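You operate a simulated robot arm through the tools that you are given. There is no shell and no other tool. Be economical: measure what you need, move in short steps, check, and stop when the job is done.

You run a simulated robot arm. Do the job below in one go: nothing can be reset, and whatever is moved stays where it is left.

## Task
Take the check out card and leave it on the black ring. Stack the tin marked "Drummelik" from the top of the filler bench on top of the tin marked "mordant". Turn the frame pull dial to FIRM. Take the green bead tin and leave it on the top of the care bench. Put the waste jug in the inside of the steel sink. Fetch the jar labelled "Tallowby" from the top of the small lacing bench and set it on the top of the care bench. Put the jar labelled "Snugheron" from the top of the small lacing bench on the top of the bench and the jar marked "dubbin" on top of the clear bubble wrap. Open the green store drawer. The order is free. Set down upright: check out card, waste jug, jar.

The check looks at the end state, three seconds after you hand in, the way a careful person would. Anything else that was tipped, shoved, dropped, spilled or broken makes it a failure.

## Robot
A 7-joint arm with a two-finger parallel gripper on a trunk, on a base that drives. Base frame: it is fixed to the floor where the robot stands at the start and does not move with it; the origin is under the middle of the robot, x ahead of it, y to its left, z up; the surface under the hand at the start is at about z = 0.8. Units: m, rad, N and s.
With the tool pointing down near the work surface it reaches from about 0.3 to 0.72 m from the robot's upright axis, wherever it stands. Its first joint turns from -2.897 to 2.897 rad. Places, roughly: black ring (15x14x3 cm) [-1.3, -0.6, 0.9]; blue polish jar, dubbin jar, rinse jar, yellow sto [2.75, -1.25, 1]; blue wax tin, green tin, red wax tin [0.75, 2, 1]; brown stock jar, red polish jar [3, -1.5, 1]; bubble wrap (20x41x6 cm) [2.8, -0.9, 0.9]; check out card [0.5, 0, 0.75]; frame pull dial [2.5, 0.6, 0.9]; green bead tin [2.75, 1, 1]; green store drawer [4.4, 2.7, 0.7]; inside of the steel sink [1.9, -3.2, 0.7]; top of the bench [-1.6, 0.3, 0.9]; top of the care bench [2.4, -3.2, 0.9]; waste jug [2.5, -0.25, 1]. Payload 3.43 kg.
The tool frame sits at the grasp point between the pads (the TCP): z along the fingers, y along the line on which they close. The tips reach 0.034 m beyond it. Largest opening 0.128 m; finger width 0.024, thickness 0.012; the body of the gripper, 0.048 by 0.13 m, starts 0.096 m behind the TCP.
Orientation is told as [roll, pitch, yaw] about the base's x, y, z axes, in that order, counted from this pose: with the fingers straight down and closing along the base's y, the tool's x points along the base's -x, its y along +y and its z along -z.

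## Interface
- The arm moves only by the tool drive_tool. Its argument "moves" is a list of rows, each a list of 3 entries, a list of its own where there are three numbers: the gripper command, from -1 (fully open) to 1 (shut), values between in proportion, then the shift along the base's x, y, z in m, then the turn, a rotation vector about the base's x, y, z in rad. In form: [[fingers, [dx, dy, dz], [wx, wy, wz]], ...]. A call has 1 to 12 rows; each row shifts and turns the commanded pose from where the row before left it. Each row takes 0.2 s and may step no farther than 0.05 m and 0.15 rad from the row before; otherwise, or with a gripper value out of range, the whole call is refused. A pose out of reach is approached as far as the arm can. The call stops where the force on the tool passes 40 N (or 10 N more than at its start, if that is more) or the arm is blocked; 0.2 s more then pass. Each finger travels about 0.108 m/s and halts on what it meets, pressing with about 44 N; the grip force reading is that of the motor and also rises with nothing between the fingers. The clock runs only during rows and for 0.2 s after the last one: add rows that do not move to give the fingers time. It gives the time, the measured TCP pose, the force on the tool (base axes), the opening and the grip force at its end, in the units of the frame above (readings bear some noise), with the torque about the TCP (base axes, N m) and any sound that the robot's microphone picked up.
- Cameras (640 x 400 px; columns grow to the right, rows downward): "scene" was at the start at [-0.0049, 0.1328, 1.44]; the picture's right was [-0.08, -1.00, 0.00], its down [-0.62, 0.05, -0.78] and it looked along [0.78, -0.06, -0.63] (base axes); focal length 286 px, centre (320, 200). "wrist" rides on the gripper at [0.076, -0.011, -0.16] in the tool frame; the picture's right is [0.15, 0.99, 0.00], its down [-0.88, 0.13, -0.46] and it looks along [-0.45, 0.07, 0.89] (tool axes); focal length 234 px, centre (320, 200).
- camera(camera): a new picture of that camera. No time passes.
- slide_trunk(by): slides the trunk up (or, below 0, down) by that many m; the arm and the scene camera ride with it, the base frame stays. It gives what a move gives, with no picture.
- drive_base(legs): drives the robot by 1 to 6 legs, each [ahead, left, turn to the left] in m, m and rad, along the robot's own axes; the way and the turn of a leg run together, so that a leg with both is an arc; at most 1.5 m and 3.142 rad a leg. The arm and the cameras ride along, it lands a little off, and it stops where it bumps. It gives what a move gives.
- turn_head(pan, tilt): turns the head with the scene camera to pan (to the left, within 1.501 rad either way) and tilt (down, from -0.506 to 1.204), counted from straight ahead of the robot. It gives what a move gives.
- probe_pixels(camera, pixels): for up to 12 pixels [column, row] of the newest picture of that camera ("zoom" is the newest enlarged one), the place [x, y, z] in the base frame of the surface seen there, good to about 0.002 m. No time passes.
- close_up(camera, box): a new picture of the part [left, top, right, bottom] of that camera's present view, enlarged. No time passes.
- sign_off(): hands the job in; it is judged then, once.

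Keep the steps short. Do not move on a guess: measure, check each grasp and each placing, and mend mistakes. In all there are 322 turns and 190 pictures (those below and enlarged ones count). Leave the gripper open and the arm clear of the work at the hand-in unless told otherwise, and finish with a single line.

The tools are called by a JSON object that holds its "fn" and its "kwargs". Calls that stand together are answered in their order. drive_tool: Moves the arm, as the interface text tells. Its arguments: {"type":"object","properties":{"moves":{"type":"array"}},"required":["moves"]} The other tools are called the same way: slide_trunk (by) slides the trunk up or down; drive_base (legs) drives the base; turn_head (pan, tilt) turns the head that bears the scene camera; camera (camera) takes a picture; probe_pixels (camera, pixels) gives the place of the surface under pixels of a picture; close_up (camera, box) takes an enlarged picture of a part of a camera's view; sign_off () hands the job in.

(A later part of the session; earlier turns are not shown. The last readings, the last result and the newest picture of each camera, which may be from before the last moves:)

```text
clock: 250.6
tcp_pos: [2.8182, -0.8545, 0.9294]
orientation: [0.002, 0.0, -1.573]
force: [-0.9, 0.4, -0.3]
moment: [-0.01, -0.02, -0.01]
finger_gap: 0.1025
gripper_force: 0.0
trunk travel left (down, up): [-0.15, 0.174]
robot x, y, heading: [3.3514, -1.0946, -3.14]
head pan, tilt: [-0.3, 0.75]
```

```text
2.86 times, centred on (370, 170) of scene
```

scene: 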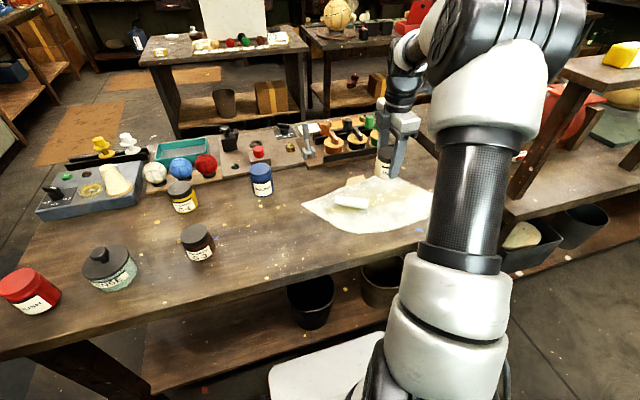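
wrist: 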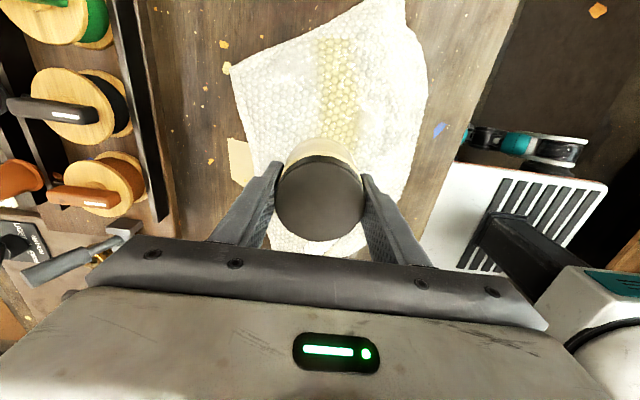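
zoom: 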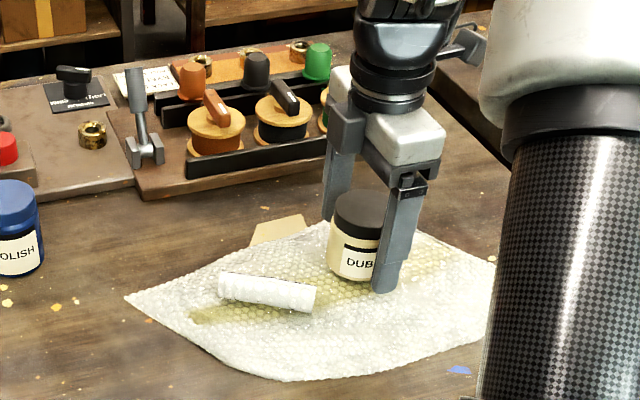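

The jar stands upright on the wrap. I rise and move the tool towards the brown Tallowby jar, then re-check.

{"fn": "drive_tool", "kwargs": {"moves": [[-0.6, [0, 0, 0.045], [0, 0, 0]], [-0.6, [0, 0, 0.05], [0, 0, 0]], [-0.6, [0, 0, 0.05], [0, 0, 0]], [-0.6, [0, -0.045, 0.01], [0, 0, 0]], [-0.6, [0.01, -0.048, 0], [0, 0, 0]], [-0.6, [0.01, -0.048, 0], [0, 0, 0]], [-0.6, [0.01, -0.048, 0], [0, 0, 0]], [-0.6, [0.01, -0.048, 0], [0, 0, 0]], [-0.6, [0, -0.05, 0], [0, 0, 0]], [-0.6, [0, 0, 0], [0, 0, 0]]]}}

{"fn": "turn_head", "kwargs": {"pan": 0.0, "tilt": 0.75}}

{"fn": "camera", "kwargs": {"camera": "scene"}}

```text
clock: 252.8
tcp_pos: [2.8575, -1.1413, 1.0825]
orientation: [0.002, 0.002, -1.574]
force: [-0.2, -0.3, 0.3]
moment: [0.02, 0.0, 0.0]
finger_gap: 0.1022
gripper_force: 0.0
trunk travel left (down, up): [-0.15, 0.174]
robot x, y, heading: [3.3476, -1.0918, -3.139]
head pan, tilt: [-0.3, 0.75]
```

```text
clock: 253.6
tcp_pos: [2.8594, -1.1404, 1.0831]
orientation: [0.002, 0.0, -1.577]
force: [-0.1, -0.2, -0.1]
moment: [0.01, 0.0, -0.01]
finger_gap: 0.1026
gripper_force: 0.0
trunk travel left (down, up): [-0.15, 0.174]
robot x, y, heading: [3.3506, -1.0995, -3.14]
head pan, tilt: [0.0, 0.75]
```

```text
98 pictures are left
```

scene: 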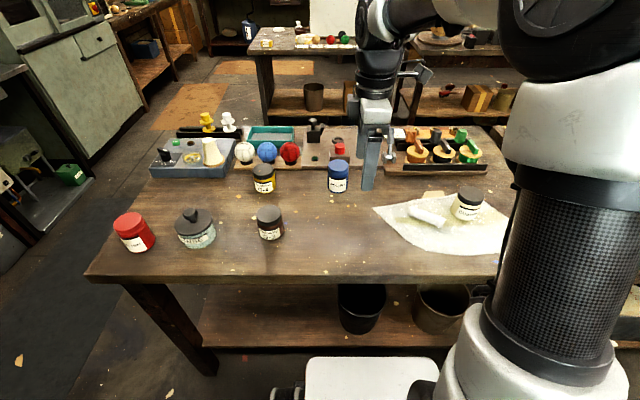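

{"fn": "close_up", "kwargs": {"camera": "scene", "box": [215, 150, 345, 250]}}

{"fn": "probe_pixels", "kwargs": {"camera": "zoom", "pixels": [[270, 245], [270, 225], [270, 262], [222, 245], [318, 245], [278, 340], [278, 352], [225, 300], [325, 300]]}}

```text
4.00 times, centred on (280, 200) of scene
```

zoom: 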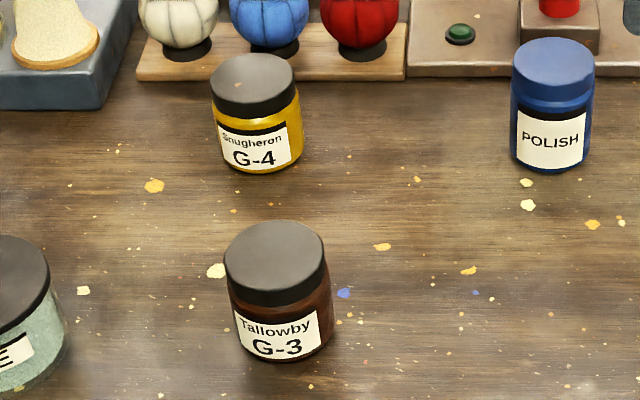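

```text
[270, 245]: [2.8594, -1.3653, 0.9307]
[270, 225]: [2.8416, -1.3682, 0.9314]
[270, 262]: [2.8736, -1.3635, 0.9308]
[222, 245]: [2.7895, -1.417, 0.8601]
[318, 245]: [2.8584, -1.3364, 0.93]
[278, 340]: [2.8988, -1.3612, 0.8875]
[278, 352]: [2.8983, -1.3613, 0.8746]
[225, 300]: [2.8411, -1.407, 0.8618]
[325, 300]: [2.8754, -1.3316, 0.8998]
```

Labels confirmed. Tallowby jar centre ≈(2.868,−1.364). I move above it, look, then grasp.

{"fn": "drive_tool", "kwargs": {"moves": [[-0.6, [0.002, -0.045, 0], [0, 0, 0]], [-0.6, [0.002, -0.045, 0], [0, 0, 0]], [-0.6, [0.002, -0.045, 0], [0, 0, 0]], [-0.6, [0.002, -0.045, 0], [0, 0, 0]], [-0.6, [0.001, -0.043, -0.02], [0, 0, 0]], [-0.6, [0, 0, -0.04], [0, 0, 0]], [-0.6, [0, 0, 0], [0, 0, 0]]]}}

{"fn": "camera", "kwargs": {"camera": "wrist"}}

```text
clock: 255.2
tcp_pos: [2.8661, -1.3636, 1.0247]
orientation: [0.003, 0.001, -1.574]
force: [0.2, 0.5, -0.4]
moment: [-0.04, 0.0, 0.01]
finger_gap: 0.1021
gripper_force: 0.0
trunk travel left (down, up): [-0.15, 0.174]
robot x, y, heading: [3.3503, -1.0949, -3.142]
head pan, tilt: [0.0, 0.75]
```

```text
96 pictures are left
```

wrist: 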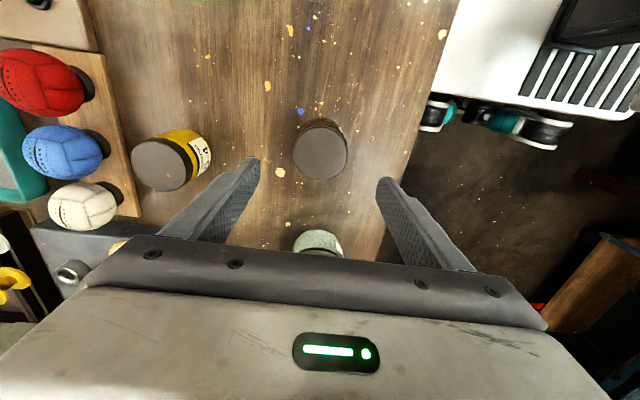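

Centred, clear of the yellow jar. Lower, close and lift.

{"fn": "drive_tool", "kwargs": {"moves": [[-0.6, [0.001, 0, -0.04], [0, 0, 0]], [-0.6, [0.001, 0, -0.04], [0, 0, 0]], [-0.6, [0, 0, -0.037], [0, 0, 0]], [-0.6, [0, 0, 0], [0, 0, 0]], [1, [0, 0, 0], [0, 0, 0]], [1, [0, 0, 0], [0, 0, 0]], [1, [0, 0, 0], [0, 0, 0]]]}}

{"fn": "drive_tool", "kwargs": {"moves": [[1, [0, 0, 0.04], [0, 0, 0]], [1, [0, 0, 0.045], [0, 0, 0]], [1, [0, 0, 0.045], [0, 0, 0]], [1, [0, 0.03, 0.03], [0, 0, 0]], [1, [0.02, 0.04, 0.02], [0, 0, 0]], [1, [0.02, 0.04, 0.02], [0, 0, 0]], [1, [0.02, 0.04, 0], [0, 0, 0]], [1, [0, 0.04, 0], [0, 0, 0]], [1, [0, 0.04, 0], [0, 0, 0]], [1, [0, 0, 0], [0, 0, 0]]]}}

{"fn": "camera", "kwargs": {"camera": "wrist"}}

```text
clock: 256.8
tcp_pos: [2.8676, -1.3644, 0.9084]
orientation: [0.001, 0.0, -1.575]
force: [0.3, -0.4, 0.3]
moment: [-0.02, 0.02, -0.01]
finger_gap: 0.0627
gripper_force: 44.3
trunk travel left (down, up): [-0.15, 0.174]
robot x, y, heading: [3.35, -1.0942, -3.139]
head pan, tilt: [0.0, 0.75]
```

```text
clock: 259.0
tcp_pos: [2.929, -1.1313, 1.1085]
orientation: [0.002, 0.001, -1.573]
force: [-0.5, -0.2, -1.5]
moment: [0.04, 0.02, 0.0]
finger_gap: 0.0628
gripper_force: 44.2
trunk travel left (down, up): [-0.15, 0.174]
robot x, y, heading: [3.3504, -1.0986, -3.143]
head pan, tilt: [0.0, 0.75]
```

```text
95 pictures are left
```

wrist: 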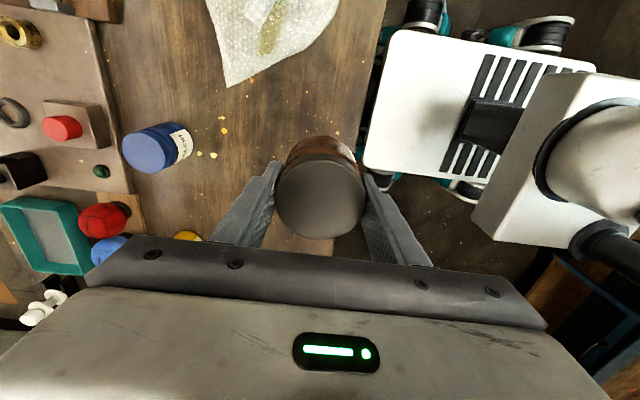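

Held. I drive round to the care bench: back, turn left, down to y≈−2.35, strafe to x≈2.42.

{"fn": "drive_base", "kwargs": {"legs": [[-0.35, 0, 0], [0, 0, 1.57], [1.25, 0, 0], [0, -1.28, 0]]}}

{"fn": "turn_head", "kwargs": {"pan": 0.1, "tilt": 0.75}}

{"fn": "camera", "kwargs": {"camera": "scene"}}

```text
clock: 283.7
tcp_pos: [2.5278, -2.8671, 1.1092]
orientation: [0.001, 0.0, 0.072]
force: [0.7, 0.1, -2.4]
moment: [0.0, -0.02, 0.02]
finger_gap: 0.0625
gripper_force: 44.1
trunk travel left (down, up): [-0.15, 0.174]
robot x, y, heading: [2.4614, -2.4532, -1.495]
head pan, tilt: [0.0, 0.75]
```

```text
clock: 284.4
tcp_pos: [2.5275, -2.8674, 1.1086]
orientation: [0.0, 0.001, 0.069]
force: [0.0, 0.5, -2.5]
moment: [0.0, -0.03, -0.02]
finger_gap: 0.0627
gripper_force: 43.9
trunk travel left (down, up): [-0.15, 0.174]
robot x, y, heading: [2.4606, -2.4489, -1.493]
head pan, tilt: [0.099, 0.75]
```

```text
94 pictures are left
```

scene: 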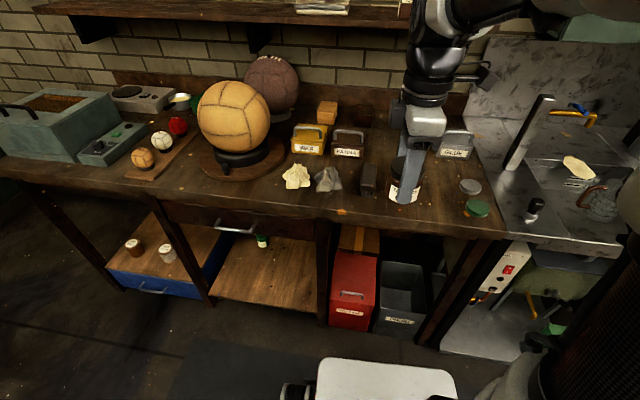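

I straighten and drive ahead 0.2 m, then probe the free area.

{"fn": "drive_base", "kwargs": {"legs": [[0, 0, -0.076], [0.2, 0, 0]]}}

{"fn": "camera", "kwargs": {"camera": "scene"}}

{"fn": "camera", "kwargs": {"camera": "wrist"}}

```text
clock: 286.4
tcp_pos: [2.4971, -3.0702, 1.1092]
orientation: [0.003, 0.0, -0.002]
force: [0.3, 0.5, -2.0]
moment: [0.0, 0.02, -0.01]
finger_gap: 0.0626
gripper_force: 43.8
trunk travel left (down, up): [-0.15, 0.174]
robot x, y, heading: [2.4614, -2.6513, -1.569]
head pan, tilt: [0.099, 0.75]
```

```text
93 pictures are left
```

scene: 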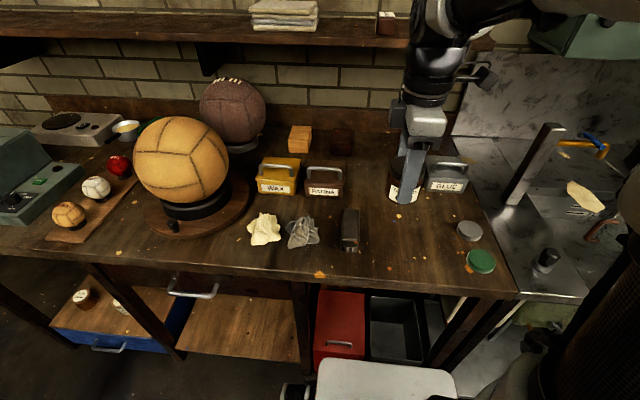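

```text
92 pictures are left
```

wrist: 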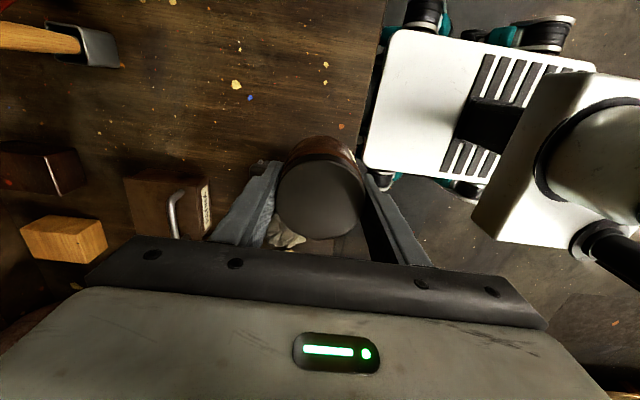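

{"fn": "probe_pixels", "kwargs": {"camera": "scene", "pixels": [[400, 240], [430, 245], [430, 225], [385, 230], [350, 245], [349, 215], [470, 230], [480, 260], [440, 200], [375, 250], [402, 258], [440, 280]]}}

```text
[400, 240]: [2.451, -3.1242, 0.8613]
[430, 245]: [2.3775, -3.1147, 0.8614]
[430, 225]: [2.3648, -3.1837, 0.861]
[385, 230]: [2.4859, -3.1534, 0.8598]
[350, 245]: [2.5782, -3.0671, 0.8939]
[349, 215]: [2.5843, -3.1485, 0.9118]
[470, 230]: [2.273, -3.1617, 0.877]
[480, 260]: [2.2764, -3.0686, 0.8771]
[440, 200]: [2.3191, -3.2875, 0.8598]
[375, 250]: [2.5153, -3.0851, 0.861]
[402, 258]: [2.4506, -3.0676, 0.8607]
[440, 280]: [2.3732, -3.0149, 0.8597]
```

Free spot for the jar: (2.48,−3.14), z 0.861. I move over and lower to just above.

{"fn": "drive_tool", "kwargs": {"moves": [[1, [-0.008, -0.035, 0], [0, 0, 0]], [1, [-0.009, -0.035, 0], [0, 0, 0]], [1, [0, 0, -0.045], [0, 0, 0]], [1, [0, 0, -0.045], [0, 0, 0]], [1, [0, 0, -0.045], [0, 0, 0]], [1, [0, 0, -0.045], [0, 0, 0]], [1, [0, 0, -0.014], [0, 0, 0]], [1, [0, 0, 0], [0, 0, 0]]]}}

{"fn": "close_up", "kwargs": {"camera": "scene", "box": [310, 120, 510, 290]}}

```text
clock: 288.2
tcp_pos: [2.4795, -3.1401, 0.9151]
orientation: [0.002, 0.0, -0.004]
force: [-0.4, 0.0, -2.7]
moment: [0.02, -0.01, 0.0]
finger_gap: 0.0626
gripper_force: 43.7
trunk travel left (down, up): [-0.15, 0.174]
robot x, y, heading: [2.4604, -2.6504, -1.573]
head pan, tilt: [0.099, 0.75]
```

```text
2.35 times, centred on (410, 205) of scene
```

zoom: 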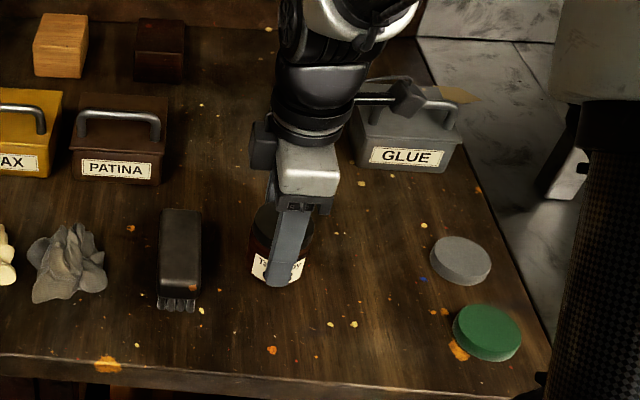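

{"fn": "drive_tool", "kwargs": {"moves": [[1, [0, 0, -0.004], [0, 0, 0]], [1, [0, 0, -0.002], [0, 0, 0]], [1, [0, 0, -0.001], [0, 0, 0]], [1, [0, 0, 0], [0, 0, 0]]]}}

```text
clock: 289.2
tcp_pos: [2.4813, -3.1391, 0.909]
orientation: [-0.001, 0.001, -0.001]
force: [0.7, 0.5, 2.6]
moment: [-0.03, -0.11, 0.0]
finger_gap: 0.0628
gripper_force: 43.7
trunk travel left (down, up): [-0.15, 0.174]
robot x, y, heading: [2.4589, -2.6484, -1.567]
head pan, tilt: [0.099, 0.75]
```

Contact. I release and rise.

{"fn": "drive_tool", "kwargs": {"moves": [[0.0, [0, 0, 0], [0, 0, 0]], [-0.3, [0, 0, 0], [0, 0, 0]], [-0.6, [0, 0, 0], [0, 0, 0]], [-0.6, [0, 0, 0], [0, 0, 0]], [-0.6, [0, 0, 0.045], [0, 0, 0]], [-0.6, [0, 0, 0.05], [0, 0, 0]], [-0.6, [0, 0, 0.05], [0, 0, 0]], [-0.6, [0, 0.04, 0.03], [0, 0, 0]], [-0.6, [-0.03, 0.04, 0], [0, 0, 0]], [-0.6, [0, 0, 0], [0, 0, 0]]]}}

{"fn": "close_up", "kwargs": {"camera": "scene", "box": [310, 120, 510, 290]}}

```text
clock: 291.4
tcp_pos: [2.45, -3.0588, 1.0814]
orientation: [0.003, 0.0, -0.001]
force: [-1.0, -0.4, -0.7]
moment: [-0.03, -0.02, 0.02]
finger_gap: 0.1026
gripper_force: 0.1
trunk travel left (down, up): [-0.15, 0.174]
robot x, y, heading: [2.4633, -2.6495, -1.564]
head pan, tilt: [0.099, 0.75]
```

```text
2.35 times, centred on (410, 205) of scene
```

zoom: 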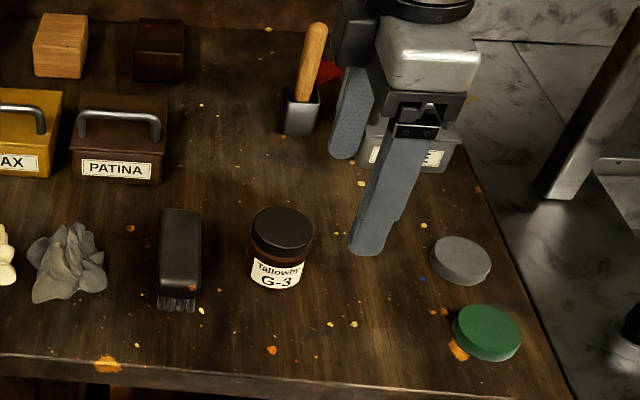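

Tallowby stands on the care bench. Next the green bead tin. I drive back to the east aisle and look north.

{"fn": "drive_base", "kwargs": {"legs": [[-0.2, 0, 0], [0, 0, 1.565], [1.27, 0, 0], [0, 0, 1.57], [0.8, 0, 0]]}}

{"fn": "turn_head", "kwargs": {"pan": 0.15, "tilt": 0.45}}

{"fn": "camera", "kwargs": {"camera": "scene"}}

```text
clock: 310.8
tcp_pos: [3.7079, -1.2506, 1.0816]
orientation: [0.002, 0.001, -3.115]
force: [0.1, 0.5, 0.2]
moment: [0.0, 0.01, -0.01]
finger_gap: 0.1023
gripper_force: 0.1
trunk travel left (down, up): [-0.15, 0.174]
robot x, y, heading: [3.7082, -1.6591, 1.602]
head pan, tilt: [0.099, 0.75]
```

```text
clock: 311.6
tcp_pos: [3.7074, -1.2496, 1.0823]
orientation: [0.002, 0.001, -3.114]
force: [-0.5, 0.4, -0.3]
moment: [-0.04, 0.03, -0.01]
finger_gap: 0.1024
gripper_force: 0.0
trunk travel left (down, up): [-0.15, 0.174]
robot x, y, heading: [3.7112, -1.661, 1.596]
head pan, tilt: [0.15, 0.45]
```

```text
89 pictures are left
```

scene: 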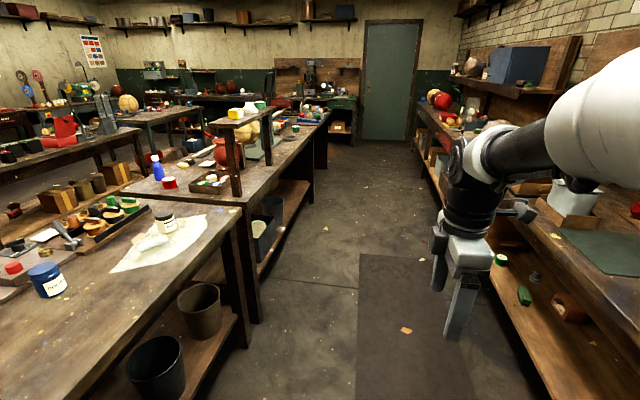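

{"fn": "probe_pixels", "kwargs": {"camera": "scene", "pixels": [[500, 285], [560, 390], [420, 150], [300, 190], [600, 290], [435, 180], [245, 240]]}}

```text
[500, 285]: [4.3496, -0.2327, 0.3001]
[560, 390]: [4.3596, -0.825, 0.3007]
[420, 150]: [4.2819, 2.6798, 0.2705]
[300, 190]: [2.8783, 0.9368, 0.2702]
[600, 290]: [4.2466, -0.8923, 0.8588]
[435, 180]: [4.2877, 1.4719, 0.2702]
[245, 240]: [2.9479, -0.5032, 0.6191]
```

The aisle is clear (x 3.0–4.25). I drive to y≈0.97 and face −x.

{"fn": "drive_base", "kwargs": {"legs": [[0, 0.03, -0.025], [1.5, 0, 0], [1.13, 0, 0], [0, 0, 1.57]]}}

{"fn": "turn_head", "kwargs": {"pan": 0.0, "tilt": 0.6}}

{"fn": "camera", "kwargs": {"camera": "scene"}}

```text
clock: 328.9
tcp_pos: [3.265, 0.979, 1.0817]
orientation: [0.0, -0.001, -1.57]
force: [-1.1, 0.3, -0.3]
moment: [0.02, 0.01, -0.01]
finger_gap: 0.1024
gripper_force: 0.1
trunk travel left (down, up): [-0.15, 0.174]
robot x, y, heading: [3.6696, 0.9718, -3.138]
head pan, tilt: [0.15, 0.45]
```

```text
clock: 329.6
tcp_pos: [3.2649, 0.9797, 1.0824]
orientation: [0.001, 0.002, -1.572]
force: [-1.7, -0.4, 0.7]
moment: [0.01, 0.02, 0.02]
finger_gap: 0.1023
gripper_force: 0.1
trunk travel left (down, up): [-0.15, 0.174]
robot x, y, heading: [3.6756, 0.9726, -3.135]
head pan, tilt: [0.0, 0.6]
```

```text
88 pictures are left
```

scene: 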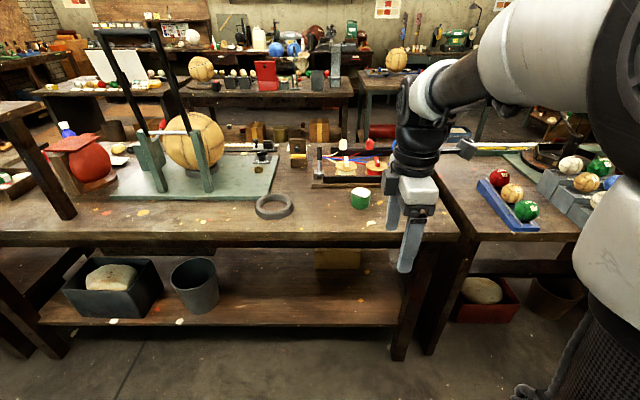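

The green tin is at (360,198). I drive 0.3 m closer, then enlarge and probe.

{"fn": "drive_base", "kwargs": {"legs": [[0.3, 0, 0]]}}

{"fn": "turn_head", "kwargs": {"pan": 0.05, "tilt": 0.8}}

{"fn": "camera", "kwargs": {"camera": "scene"}}

```text
clock: 331.6
tcp_pos: [2.9672, 0.9765, 1.084]
orientation: [0.001, -0.001, -1.57]
force: [-0.7, -0.1, 0.0]
moment: [0.0, 0.02, -0.01]
finger_gap: 0.1024
gripper_force: 0.1
trunk travel left (down, up): [-0.15, 0.174]
robot x, y, heading: [3.378, 0.9678, -3.134]
head pan, tilt: [0.0, 0.6]
```

```text
clock: 332.4
tcp_pos: [2.9668, 0.9774, 1.0819]
orientation: [0.002, 0.0, -1.57]
force: [-0.5, -0.5, -1.2]
moment: [-0.06, 0.0, -0.01]
finger_gap: 0.1026
gripper_force: 0.0
trunk travel left (down, up): [-0.15, 0.174]
robot x, y, heading: [3.3779, 0.9702, -3.14]
head pan, tilt: [0.051, 0.799]
```

```text
87 pictures are left
```

scene: 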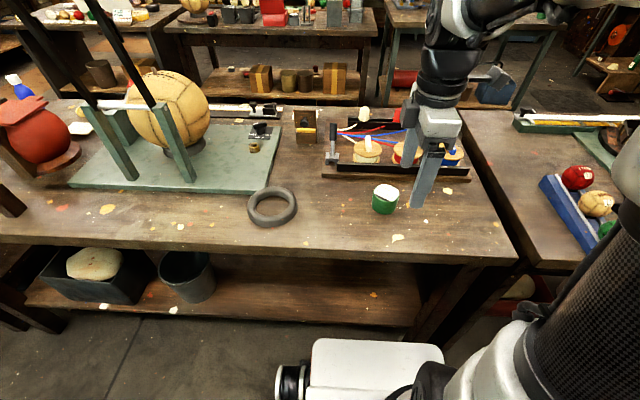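

{"fn": "close_up", "kwargs": {"camera": "scene", "box": [320, 140, 470, 250]}}

{"fn": "probe_pixels", "kwargs": {"camera": "zoom", "pixels": [[279, 180], [279, 165], [279, 210], [240, 190], [322, 188], [279, 255], [279, 268], [279, 240], [250, 230]]}}

```text
3.64 times, centred on (395, 195) of scene
```

zoom: 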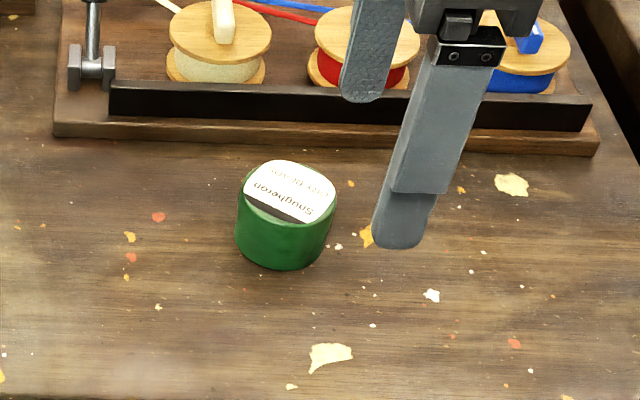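

```text
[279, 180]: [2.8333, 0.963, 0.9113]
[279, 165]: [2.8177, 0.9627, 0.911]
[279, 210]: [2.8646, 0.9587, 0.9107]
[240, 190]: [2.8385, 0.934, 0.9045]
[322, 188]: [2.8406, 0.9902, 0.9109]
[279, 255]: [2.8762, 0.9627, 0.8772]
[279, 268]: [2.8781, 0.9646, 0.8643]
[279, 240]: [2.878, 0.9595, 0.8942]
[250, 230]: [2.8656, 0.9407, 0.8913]
```

{"fn": "probe_pixels", "kwargs": {"camera": "zoom", "pixels": [[279, 143], [279, 128], [279, 110], [279, 85], [279, 153]]}}

```text
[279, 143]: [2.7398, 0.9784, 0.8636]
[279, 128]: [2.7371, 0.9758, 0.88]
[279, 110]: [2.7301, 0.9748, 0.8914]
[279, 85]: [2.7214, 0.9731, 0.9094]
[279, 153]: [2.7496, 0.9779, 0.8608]
```

Tin centre ≈(2.847,0.963), z 0.861–0.911; the spool board ends at x 2.74, so there's room. I move above.

{"fn": "drive_tool", "kwargs": {"moves": [[-0.5, [-0.04, -0.005, -0.01], [0, 0, 0]], [-0.5, [-0.04, -0.005, -0.02], [0, 0, 0]], [-0.5, [-0.04, -0.005, -0.02], [0, 0, 0]], [-0.5, [0, 0, -0.045], [0, 0, 0]], [-0.5, [0, 0, 0], [0, 0, 0]]]}}

{"fn": "camera", "kwargs": {"camera": "wrist"}}

```text
clock: 333.6
tcp_pos: [2.8476, 0.963, 0.9877]
orientation: [0.003, 0.0, -1.567]
force: [0.6, 0.5, 0.3]
moment: [0.0, -0.03, 0.01]
finger_gap: 0.0963
gripper_force: 0.0
trunk travel left (down, up): [-0.15, 0.174]
robot x, y, heading: [3.3759, 0.9697, -3.138]
head pan, tilt: [0.051, 0.799]
```

```text
85 pictures are left
```

wrist: 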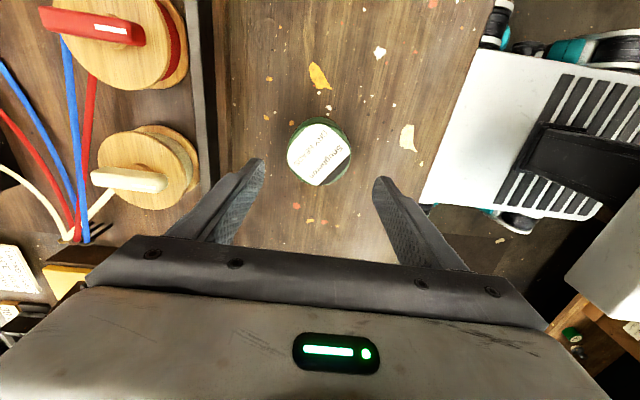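

Good. I lower to z 0.900, close and lift.

{"fn": "drive_tool", "kwargs": {"moves": [[-0.5, [0, 0, -0.045], [0, 0, 0]], [-0.5, [0, 0, -0.042], [0, 0, 0]], [-0.5, [0, 0, 0], [0, 0, 0]], [1, [0, 0, 0], [0, 0, 0]], [1, [0, 0, 0], [0, 0, 0]], [1, [0, 0, 0], [0, 0, 0]]]}}

{"fn": "drive_tool", "kwargs": {"moves": [[1, [0, 0, 0.04], [0, 0, 0]], [1, [0, 0, 0.045], [0, 0, 0]], [1, [0.0, 0, 0.045], [0, 0, 0]], [1, [0.03, 0.0, 0.035], [0, 0, 0]], [1, [0.04, 0, 0.03], [0, 0, 0]], [1, [0.04, 0, 0], [0, 0, 0]], [1, [0, 0, 0], [0, 0, 0]]]}}

{"fn": "camera", "kwargs": {"camera": "wrist"}}

```text
clock: 335.0
tcp_pos: [2.8475, 0.9625, 0.9006]
orientation: [0.002, 0.001, -1.569]
force: [0.2, -0.4, -0.2]
moment: [-0.01, 0.01, -0.01]
finger_gap: 0.0667
gripper_force: 43.7
trunk travel left (down, up): [-0.15, 0.174]
robot x, y, heading: [3.375, 0.9714, -3.136]
head pan, tilt: [0.051, 0.799]
```

```text
clock: 336.6
tcp_pos: [2.9565, 0.9627, 1.0964]
orientation: [0.001, 0.002, -1.569]
force: [-0.5, -0.2, -0.2]
moment: [0.0, 0.02, 0.02]
finger_gap: 0.0666
gripper_force: 43.7
trunk travel left (down, up): [-0.15, 0.174]
robot x, y, heading: [3.3767, 0.9709, -3.138]
head pan, tilt: [0.051, 0.799]
```

```text
84 pictures are left
```

wrist: 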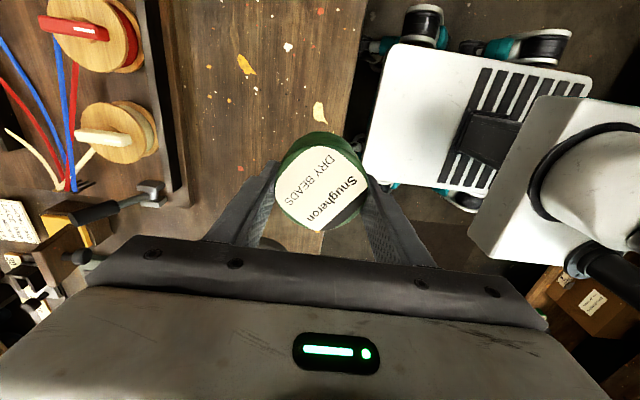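

Held; the lid says DRY BEADS. I drive back along the aisle to the care bench.

{"fn": "drive_base", "kwargs": {"legs": [[-0.3, 0, 0], [0, 0, 1.568], [1.5, 0, 0], [1.5, 0, 0], [0.4, 0, 0]]}}

```text
clock: 358.4
tcp_pos: [3.6018, -2.8143, 1.0963]
orientation: [0.002, -0.001, -0.007]
force: [0.3, -0.6, -1.6]
moment: [0.03, 0.0, 0.02]
finger_gap: 0.0666
gripper_force: 44.3
trunk travel left (down, up): [-0.15, 0.174]
robot x, y, heading: [3.5963, -2.3906, -1.574]
head pan, tilt: [0.051, 0.799]
```

{"fn": "drive_base", "kwargs": {"legs": [[0, -1.23, 0], [0.25, 0, 0]]}}

{"fn": "camera", "kwargs": {"camera": "scene"}}

```text
clock: 371.8
tcp_pos: [2.3894, -3.0692, 1.0953]
orientation: [-0.001, 0.001, -0.013]
force: [-0.6, 0.9, -0.3]
moment: [-0.02, -0.02, 0.01]
finger_gap: 0.0665
gripper_force: 43.9
trunk travel left (down, up): [-0.15, 0.174]
robot x, y, heading: [2.3883, -2.6507, -1.582]
head pan, tilt: [0.051, 0.799]
```

```text
83 pictures are left
```

scene: 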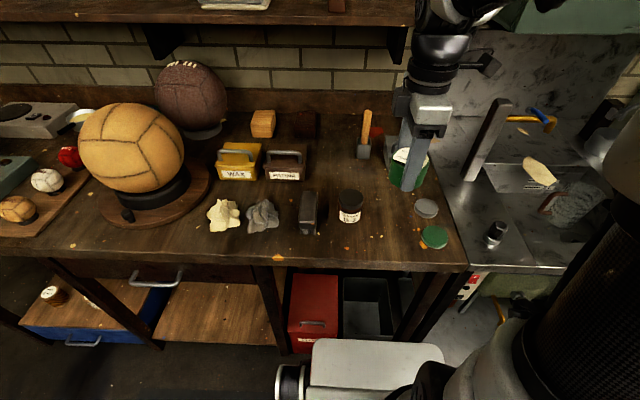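

I lower the tin onto (2.375,−3.13), between the jar and the discs.

{"fn": "drive_tool", "kwargs": {"moves": [[1, [-0.007, -0.03, 0], [0, 0, 0]], [1, [-0.007, -0.031, 0], [0, 0, 0]], [1, [0, 0, -0.045], [0, 0, 0]], [1, [0, 0, -0.045], [0, 0, 0]], [1, [0, 0, -0.045], [0, 0, 0]], [1, [0, 0, -0.045], [0, 0, 0]], [1, [0, 0, -0.008], [0, 0, 0]], [1, [0, 0, 0], [0, 0, 0]]]}}

{"fn": "close_up", "kwargs": {"camera": "scene", "box": [290, 120, 490, 290]}}

```text
clock: 373.6
tcp_pos: [2.3736, -3.1294, 0.9077]
orientation: [0.001, -0.001, -0.011]
force: [-1.0, -0.4, -1.8]
moment: [-0.02, -0.02, -0.02]
finger_gap: 0.0663
gripper_force: 43.5
trunk travel left (down, up): [-0.15, 0.174]
robot x, y, heading: [2.3885, -2.6511, -1.57]
head pan, tilt: [0.051, 0.799]
```

```text
2.35 times, centred on (390, 205) of scene
```

zoom: 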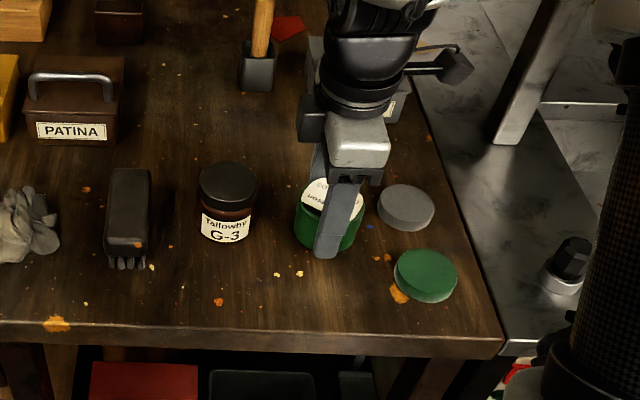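

I shift 8 mm away from the grey disc, creep down and release.

{"fn": "drive_tool", "kwargs": {"moves": [[1, [0.008, 0, 0], [0, 0, 0]], [1, [0, 0, -0.005], [0, 0, 0]], [1, [0, 0, -0.002], [0, 0, 0]], [1, [0, 0, -0.001], [0, 0, 0]], [1, [0, 0, 0], [0, 0, 0]]]}}

```text
clock: 374.8
tcp_pos: [2.3828, -3.1293, 0.9013]
orientation: [-0.001, 0.001, -0.011]
force: [0.9, 0.3, 4.1]
moment: [0.12, 0.01, 0.02]
finger_gap: 0.0667
gripper_force: 43.5
trunk travel left (down, up): [-0.15, 0.174]
robot x, y, heading: [2.3856, -2.6471, -1.58]
head pan, tilt: [0.051, 0.799]
```

{"fn": "drive_tool", "kwargs": {"moves": [[-0.2, [0, 0, 0], [0, 0, 0]], [-0.5, [0, 0, 0], [0, 0, 0]], [-0.5, [0, 0, 0], [0, 0, 0]], [-0.5, [0, 0, 0.045], [0, 0, 0]], [-0.5, [0, 0, 0.05], [0, 0, 0]], [-0.5, [0, 0, 0.05], [0, 0, 0]], [-0.5, [0, 0.03, 0.035], [0, 0, 0]], [-0.5, [0, 0.04, 0], [0, 0, 0]], [-0.5, [0, 0, 0], [0, 0, 0]]]}}

{"fn": "close_up", "kwargs": {"camera": "scene", "box": [290, 120, 490, 290]}}

```text
clock: 376.8
tcp_pos: [2.3838, -3.0596, 1.0766]
orientation: [0.002, 0.001, -0.012]
force: [0.2, -0.4, -0.2]
moment: [0.02, 0.04, 0.0]
finger_gap: 0.096
gripper_force: 0.1
trunk travel left (down, up): [-0.15, 0.174]
robot x, y, heading: [2.3839, -2.6497, -1.578]
head pan, tilt: [0.051, 0.799]
```

```text
2.35 times, centred on (390, 205) of scene
```

zoom: 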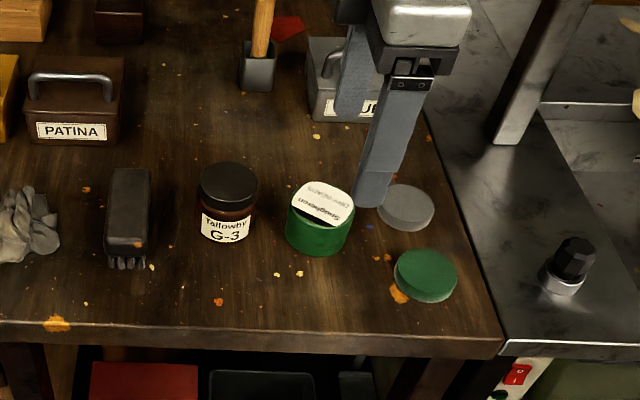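

Both are placed. Now the Snugheron jar: back to the east aisle, facing −x at y≈−1.4.

{"fn": "drive_base", "kwargs": {"legs": [[-0.22, 0, 0], [0, 0, 1.578], [1.3, 0, 0], [0, 0, 1.57], [1.02, 0, 0], [0, 0, 1.57]]}}

{"fn": "drive_base", "kwargs": {"legs": [[0.32, 0, 0]]}}

{"fn": "camera", "kwargs": {"camera": "scene"}}

```text
clock: 401.5
tcp_pos: [3.3059, -1.4007, 1.0783]
orientation: [0.001, 0.001, -1.554]
force: [-0.9, 0.5, 0.4]
moment: [0.0, 0.0, -0.01]
finger_gap: 0.0962
gripper_force: 0.0
trunk travel left (down, up): [-0.15, 0.174]
robot x, y, heading: [3.7165, -1.3923, -3.123]
head pan, tilt: [0.051, 0.799]
```

```text
clock: 403.6
tcp_pos: [2.9922, -1.4064, 1.0771]
orientation: [0.0, 0.0, -1.552]
force: [0.5, 0.0, 0.2]
moment: [-0.01, 0.0, 0.02]
finger_gap: 0.0959
gripper_force: 0.0
trunk travel left (down, up): [-0.15, 0.174]
robot x, y, heading: [3.402, -1.3995, -3.113]
head pan, tilt: [0.051, 0.799]
```

```text
80 pictures are left
```

scene: 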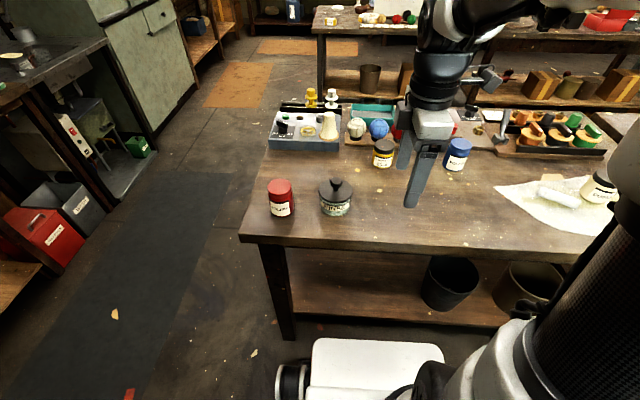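

I creep 6 cm closer and measure the yellow jar at about (383,152).

{"fn": "drive_base", "kwargs": {"legs": [[0.06, 0, -0.025]]}}

{"fn": "close_up", "kwargs": {"camera": "scene", "box": [330, 90, 470, 210]}}

```text
clock: 404.6
tcp_pos: [2.9327, -1.3987, 1.0773]
orientation: [0.003, 0.001, -1.581]
force: [0.4, 0.3, 0.6]
moment: [0.02, 0.03, -0.02]
finger_gap: 0.0955
gripper_force: 0.0
trunk travel left (down, up): [-0.15, 0.174]
robot x, y, heading: [3.3434, -1.403, 3.134]
head pan, tilt: [0.051, 0.799]
```

```text
3.33 times, centred on (400, 150) of scene
```

zoom: 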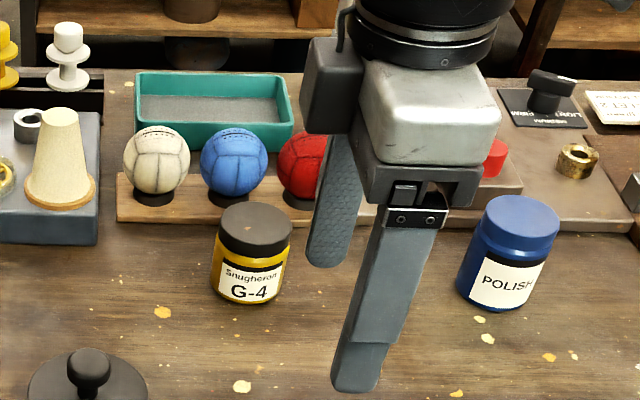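

{"fn": "probe_pixels", "kwargs": {"camera": "zoom", "pixels": [[255, 230], [255, 210], [255, 255], [220, 235], [289, 235], [250, 295], [250, 306], [180, 218], [160, 205], [160, 190], [230, 175], [285, 280]]}}

```text
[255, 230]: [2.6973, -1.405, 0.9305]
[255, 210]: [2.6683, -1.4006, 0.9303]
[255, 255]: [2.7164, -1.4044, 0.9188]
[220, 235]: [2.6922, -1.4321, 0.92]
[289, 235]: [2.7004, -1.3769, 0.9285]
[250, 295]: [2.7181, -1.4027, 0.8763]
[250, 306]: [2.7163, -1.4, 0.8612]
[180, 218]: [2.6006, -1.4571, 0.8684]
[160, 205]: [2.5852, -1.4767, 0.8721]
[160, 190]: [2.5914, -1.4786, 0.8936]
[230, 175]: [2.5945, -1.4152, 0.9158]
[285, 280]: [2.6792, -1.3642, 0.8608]
```

Jar centre ≈(2.687,−1.404), ball board front at x 2.60: enough room. I move above and check.

{"fn": "drive_tool", "kwargs": {"moves": [[-0.5, [-0.045, -0.001, 0], [0, 0, 0]], [-0.5, [-0.045, -0.001, 0], [0, 0, 0]], [-0.5, [-0.045, -0.001, 0], [0, 0, 0]], [-0.5, [-0.045, -0.001, 0], [0, 0, 0]], [-0.5, [-0.045, -0.001, 0], [0, 0, 0]], [-0.5, [-0.02, 0, -0.03], [0, 0, 0]], [-0.5, [0, 0, -0.03], [0, 0, 0]], [-0.5, [0, 0, 0], [0, 0, 0]]]}}

{"fn": "camera", "kwargs": {"camera": "wrist"}}

```text
clock: 406.4
tcp_pos: [2.6865, -1.4016, 1.0183]
orientation: [0.001, 0.0, -1.579]
force: [0.4, 0.1, 0.1]
moment: [-0.02, 0.01, -0.04]
finger_gap: 0.096
gripper_force: 0.1
trunk travel left (down, up): [-0.15, 0.174]
robot x, y, heading: [3.3417, -1.4035, 3.137]
head pan, tilt: [0.051, 0.799]
```

```text
78 pictures are left
```

wrist: 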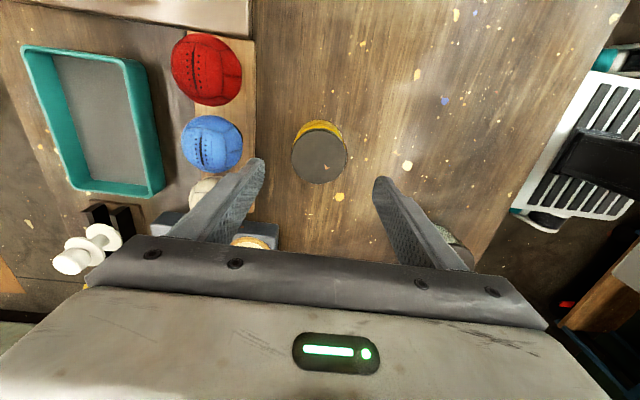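

The blue ball sits close behind the rear finger, so I narrow the opening to 80 mm, then lower and close.

{"fn": "drive_tool", "kwargs": {"moves": [[-0.25, [0.001, -0.002, 0], [0, 0, 0]], [-0.25, [0, 0, -0.03], [0, 0, 0]], [-0.25, [0, 0, -0.04], [0, 0, 0]], [-0.25, [0, 0, -0.04], [0, 0, 0]], [-0.25, [0, 0, 0], [0, 0, 0]], [1, [0, 0, 0], [0, 0, 0]], [1, [0, 0, 0], [0, 0, 0]], [1, [0, 0, 0], [0, 0, 0]]]}}

{"fn": "close_up", "kwargs": {"camera": "scene", "box": [330, 90, 470, 210]}}

```text
clock: 408.1
tcp_pos: [2.6897, -1.4051, 0.9076]
orientation: [0.001, 0.0, -1.58]
force: [-1.7, 0.3, 0.8]
moment: [-0.03, 0.14, -0.03]
finger_gap: 0.0627
gripper_force: 44.0
trunk travel left (down, up): [-0.15, 0.174]
robot x, y, heading: [3.3429, -1.4022, 3.142]
head pan, tilt: [0.051, 0.799]
```

```text
3.33 times, centred on (400, 150) of scene
```

zoom: 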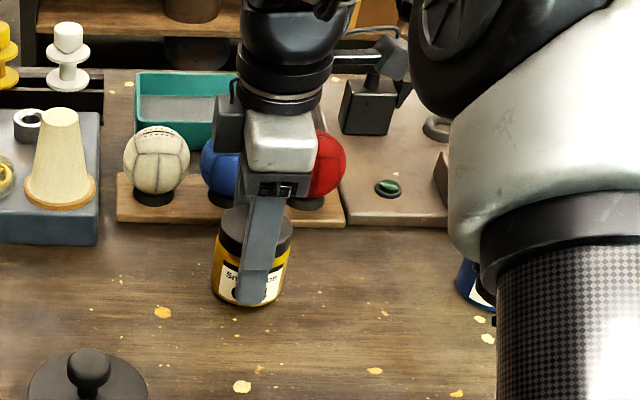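

Gripped, nothing else touched. I lift it and draw back.

{"fn": "drive_tool", "kwargs": {"moves": [[1, [0, 0, 0.04], [0, 0, 0]], [1, [0, 0, 0.045], [0, 0, 0]], [1, [0, 0, 0.045], [0, 0, 0]], [1, [0.03, 0.0, 0.035], [0, 0, 0]], [1, [0.045, 0, 0.02], [0, 0, 0]], [1, [0.045, 0, 0.01], [0, 0, 0]], [1, [0.045, 0, 0], [0, 0, 0]], [1, [0.045, 0, 0], [0, 0, 0]], [1, [0.03, 0, 0], [0, 0, 0]], [1, [0, 0, 0], [0, 0, 0]]]}}

{"fn": "camera", "kwargs": {"camera": "wrist"}}

{"fn": "camera", "kwargs": {"camera": "scene"}}

```text
clock: 410.4
tcp_pos: [2.9266, -1.4035, 1.1028]
orientation: [0.002, -0.001, -1.58]
force: [0.7, -0.3, -2.2]
moment: [0.0, 0.0, -0.03]
finger_gap: 0.0629
gripper_force: 44.6
trunk travel left (down, up): [-0.15, 0.174]
robot x, y, heading: [3.3424, -1.4003, 3.136]
head pan, tilt: [0.051, 0.799]
```

```text
76 pictures are left
```

wrist: 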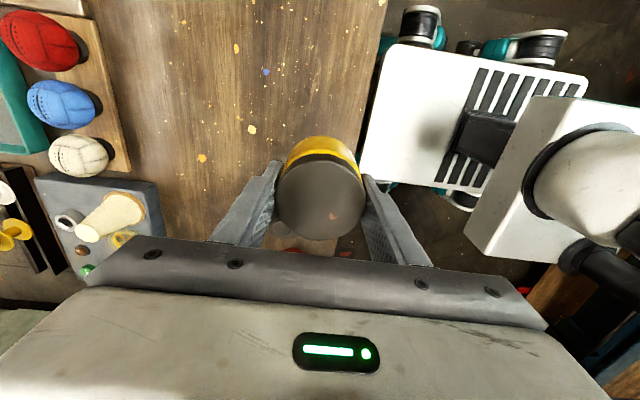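

```text
75 pictures are left
```

scene: 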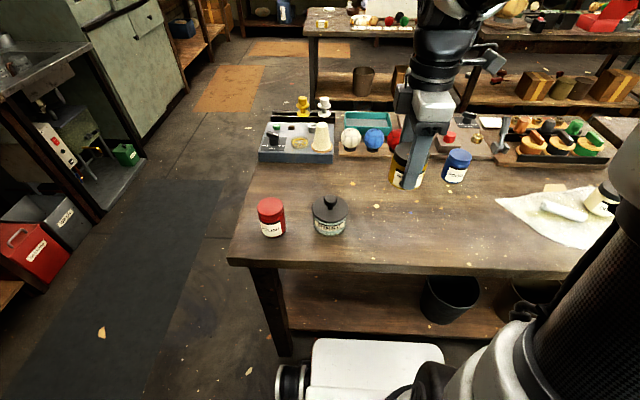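

Held upright. I drive round the south: back, face −y, down to y≈−2.35, then face west and look.

{"fn": "drive_base", "kwargs": {"legs": [[-0.35, 0, 0], [0, 0, 1.57], [0.95, 0, 0], [0, 0, -1.57]]}}

{"fn": "turn_head", "kwargs": {"pan": 0.1, "tilt": 0.4}}

{"fn": "camera", "kwargs": {"camera": "scene"}}

```text
clock: 425.0
tcp_pos: [3.2647, -2.3441, 1.1021]
orientation: [0.002, 0.001, -1.598]
force: [0.0, -0.4, -2.4]
moment: [-0.03, 0.01, -0.02]
finger_gap: 0.0626
gripper_force: 44.3
trunk travel left (down, up): [-0.15, 0.174]
robot x, y, heading: [3.6818, -2.3472, 3.123]
head pan, tilt: [0.051, 0.799]
```

```text
clock: 425.9
tcp_pos: [3.2645, -2.3438, 1.1021]
orientation: [-0.001, 0.001, -1.599]
force: [0.0, -0.8, -2.6]
moment: [0.0, 0.02, -0.01]
finger_gap: 0.0625
gripper_force: 43.8
trunk travel left (down, up): [-0.15, 0.174]
robot x, y, heading: [3.6824, -2.3516, 3.121]
head pan, tilt: [0.099, 0.4]
```

```text
74 pictures are left
```

scene: 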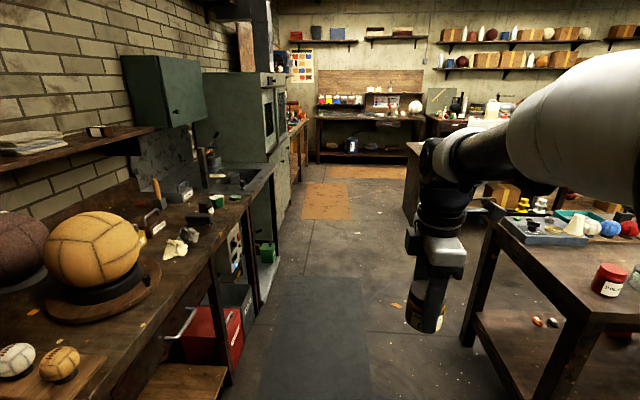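

{"fn": "probe_pixels", "kwargs": {"camera": "scene", "pixels": [[408, 150], [405, 215], [285, 150], [460, 165], [420, 225], [330, 150], [360, 210]]}}

```text
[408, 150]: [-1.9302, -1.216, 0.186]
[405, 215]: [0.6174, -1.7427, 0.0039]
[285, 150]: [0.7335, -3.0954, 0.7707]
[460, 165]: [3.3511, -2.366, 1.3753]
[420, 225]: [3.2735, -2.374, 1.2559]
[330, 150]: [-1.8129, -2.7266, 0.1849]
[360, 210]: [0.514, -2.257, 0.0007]
```

The way is clear. I drive west to x≈−0.35, then north to y≈−0.35.

{"fn": "drive_base", "kwargs": {"legs": [[0, 0, 0.02], [1.5, 0, 0], [1.5, 0, 0], [1.02, 0, 0], [0, 0, -1.57], [1.5, 0, 0]]}}

{"fn": "turn_head", "kwargs": {"pan": 0.9, "tilt": 0.5}}

{"fn": "camera", "kwargs": {"camera": "scene"}}

```text
clock: 456.4
tcp_pos: [-0.3555, -0.4594, 1.1025]
orientation: [0.002, 0.0, -3.136]
force: [-0.8, 0.4, -1.6]
moment: [0.06, 0.0, -0.02]
finger_gap: 0.0628
gripper_force: 43.9
trunk travel left (down, up): [-0.15, 0.174]
robot x, y, heading: [-0.349, -0.8747, 1.579]
head pan, tilt: [0.099, 0.4]
```

```text
clock: 457.6
tcp_pos: [-0.356, -0.458, 1.103]
orientation: [0.003, 0.001, -3.135]
force: [0.2, 0.1, -1.3]
moment: [-0.05, 0.0, -0.01]
finger_gap: 0.0626
gripper_force: 44.4
trunk travel left (down, up): [-0.15, 0.174]
robot x, y, heading: [-0.3508, -0.8751, 1.583]
head pan, tilt: [0.901, 0.499]
```

```text
73 pictures are left
```

scene: 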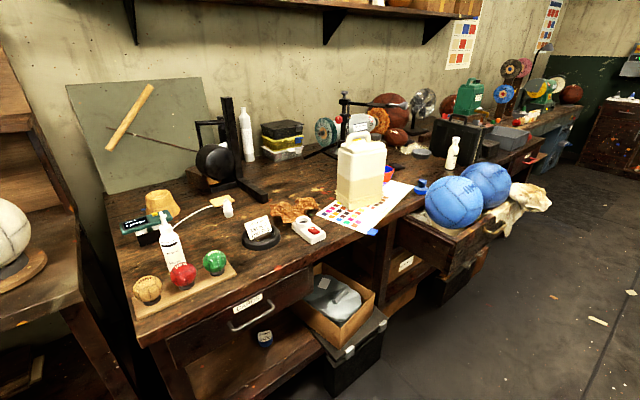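

I check whether the bench top is one piece and find free spots.

{"fn": "close_up", "kwargs": {"camera": "scene", "box": [230, 110, 480, 260]}}

{"fn": "probe_pixels", "kwargs": {"camera": "scene", "pixels": [[300, 190], [285, 185], [310, 180], [340, 250], [405, 210], [150, 340], [530, 145], [582, 108], [420, 170], [230, 245], [270, 200], [240, 215]]}}

```text
2.56 times, centred on (355, 185) of scene
```

zoom: 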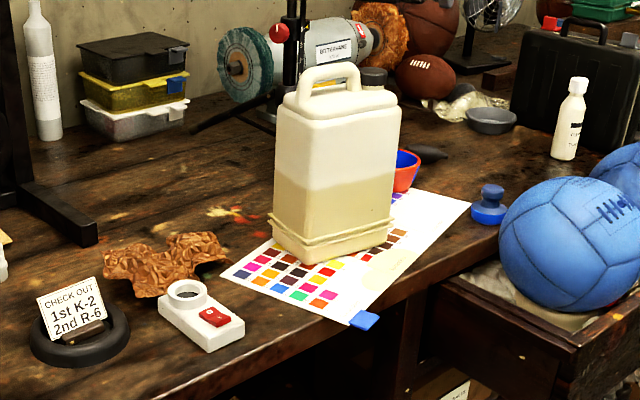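

```text
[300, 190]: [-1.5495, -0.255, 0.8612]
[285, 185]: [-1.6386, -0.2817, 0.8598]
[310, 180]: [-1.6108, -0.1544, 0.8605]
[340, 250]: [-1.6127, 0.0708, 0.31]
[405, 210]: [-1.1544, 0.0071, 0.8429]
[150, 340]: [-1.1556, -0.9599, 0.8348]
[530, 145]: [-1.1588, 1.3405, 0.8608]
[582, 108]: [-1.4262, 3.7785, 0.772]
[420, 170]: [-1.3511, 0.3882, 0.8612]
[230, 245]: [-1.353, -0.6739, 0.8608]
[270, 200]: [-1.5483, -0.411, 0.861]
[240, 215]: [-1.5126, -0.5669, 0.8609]
```

{"fn": "probe_pixels", "kwargs": {"camera": "zoom", "pixels": [[260, 300], [290, 320], [270, 330], [240, 330], [235, 285], [225, 270], [345, 315], [225, 275], [300, 350], [200, 300], [240, 325], [230, 250]]}}

```text
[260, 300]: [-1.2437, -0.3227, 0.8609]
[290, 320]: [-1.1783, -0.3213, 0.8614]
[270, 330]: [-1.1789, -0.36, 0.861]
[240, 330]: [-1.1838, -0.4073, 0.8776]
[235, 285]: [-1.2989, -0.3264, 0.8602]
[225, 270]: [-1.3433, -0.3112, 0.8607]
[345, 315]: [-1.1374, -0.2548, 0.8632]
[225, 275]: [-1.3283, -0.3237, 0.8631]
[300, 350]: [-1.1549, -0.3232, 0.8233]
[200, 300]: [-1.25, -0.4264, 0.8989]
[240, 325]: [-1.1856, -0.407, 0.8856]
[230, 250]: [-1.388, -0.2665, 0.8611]
```

A free spot lies at about (−1.225,−0.33), between the white device and the colour chart. I turn to face −x and align with it.

{"fn": "drive_base", "kwargs": {"legs": [[0, 0.0, 1.56], [0, -0.54, 0], [0.36, 0, 0]]}}

{"fn": "turn_head", "kwargs": {"pan": 0.0, "tilt": 0.85}}

{"fn": "camera", "kwargs": {"camera": "scene"}}

{"fn": "camera", "kwargs": {"camera": "wrist"}}

```text
clock: 469.1
tcp_pos: [-1.1143, -0.3109, 1.1036]
orientation: [0.002, -0.001, -1.597]
force: [0.5, 0.2, -1.4]
moment: [0.0, -0.01, 0.0]
finger_gap: 0.0624
gripper_force: 43.9
trunk travel left (down, up): [-0.15, 0.174]
robot x, y, heading: [-0.6989, -0.3171, 3.117]
head pan, tilt: [0.901, 0.499]
```

```text
clock: 470.3
tcp_pos: [-1.1142, -0.3113, 1.1034]
orientation: [0.001, 0.001, -1.599]
force: [-0.5, 0.7, -1.3]
moment: [-0.01, 0.02, 0.0]
finger_gap: 0.0629
gripper_force: 44.0
trunk travel left (down, up): [-0.15, 0.174]
robot x, y, heading: [-0.7003, -0.3168, 3.121]
head pan, tilt: [0.0, 0.85]
```

```text
71 pictures are left
```

scene: 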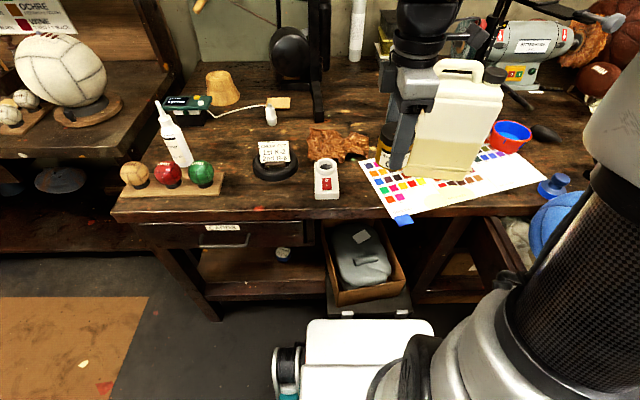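

```text
70 pictures are left
```

wrist: 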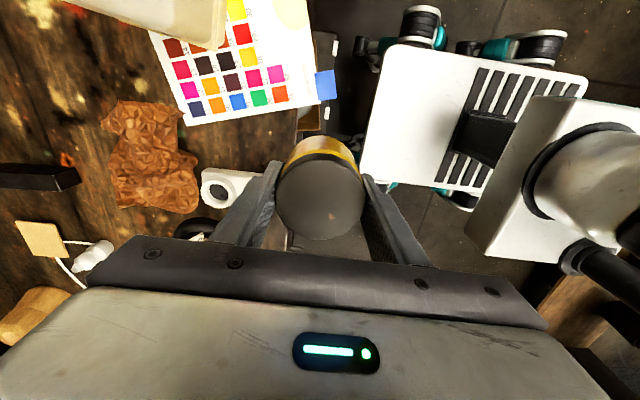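

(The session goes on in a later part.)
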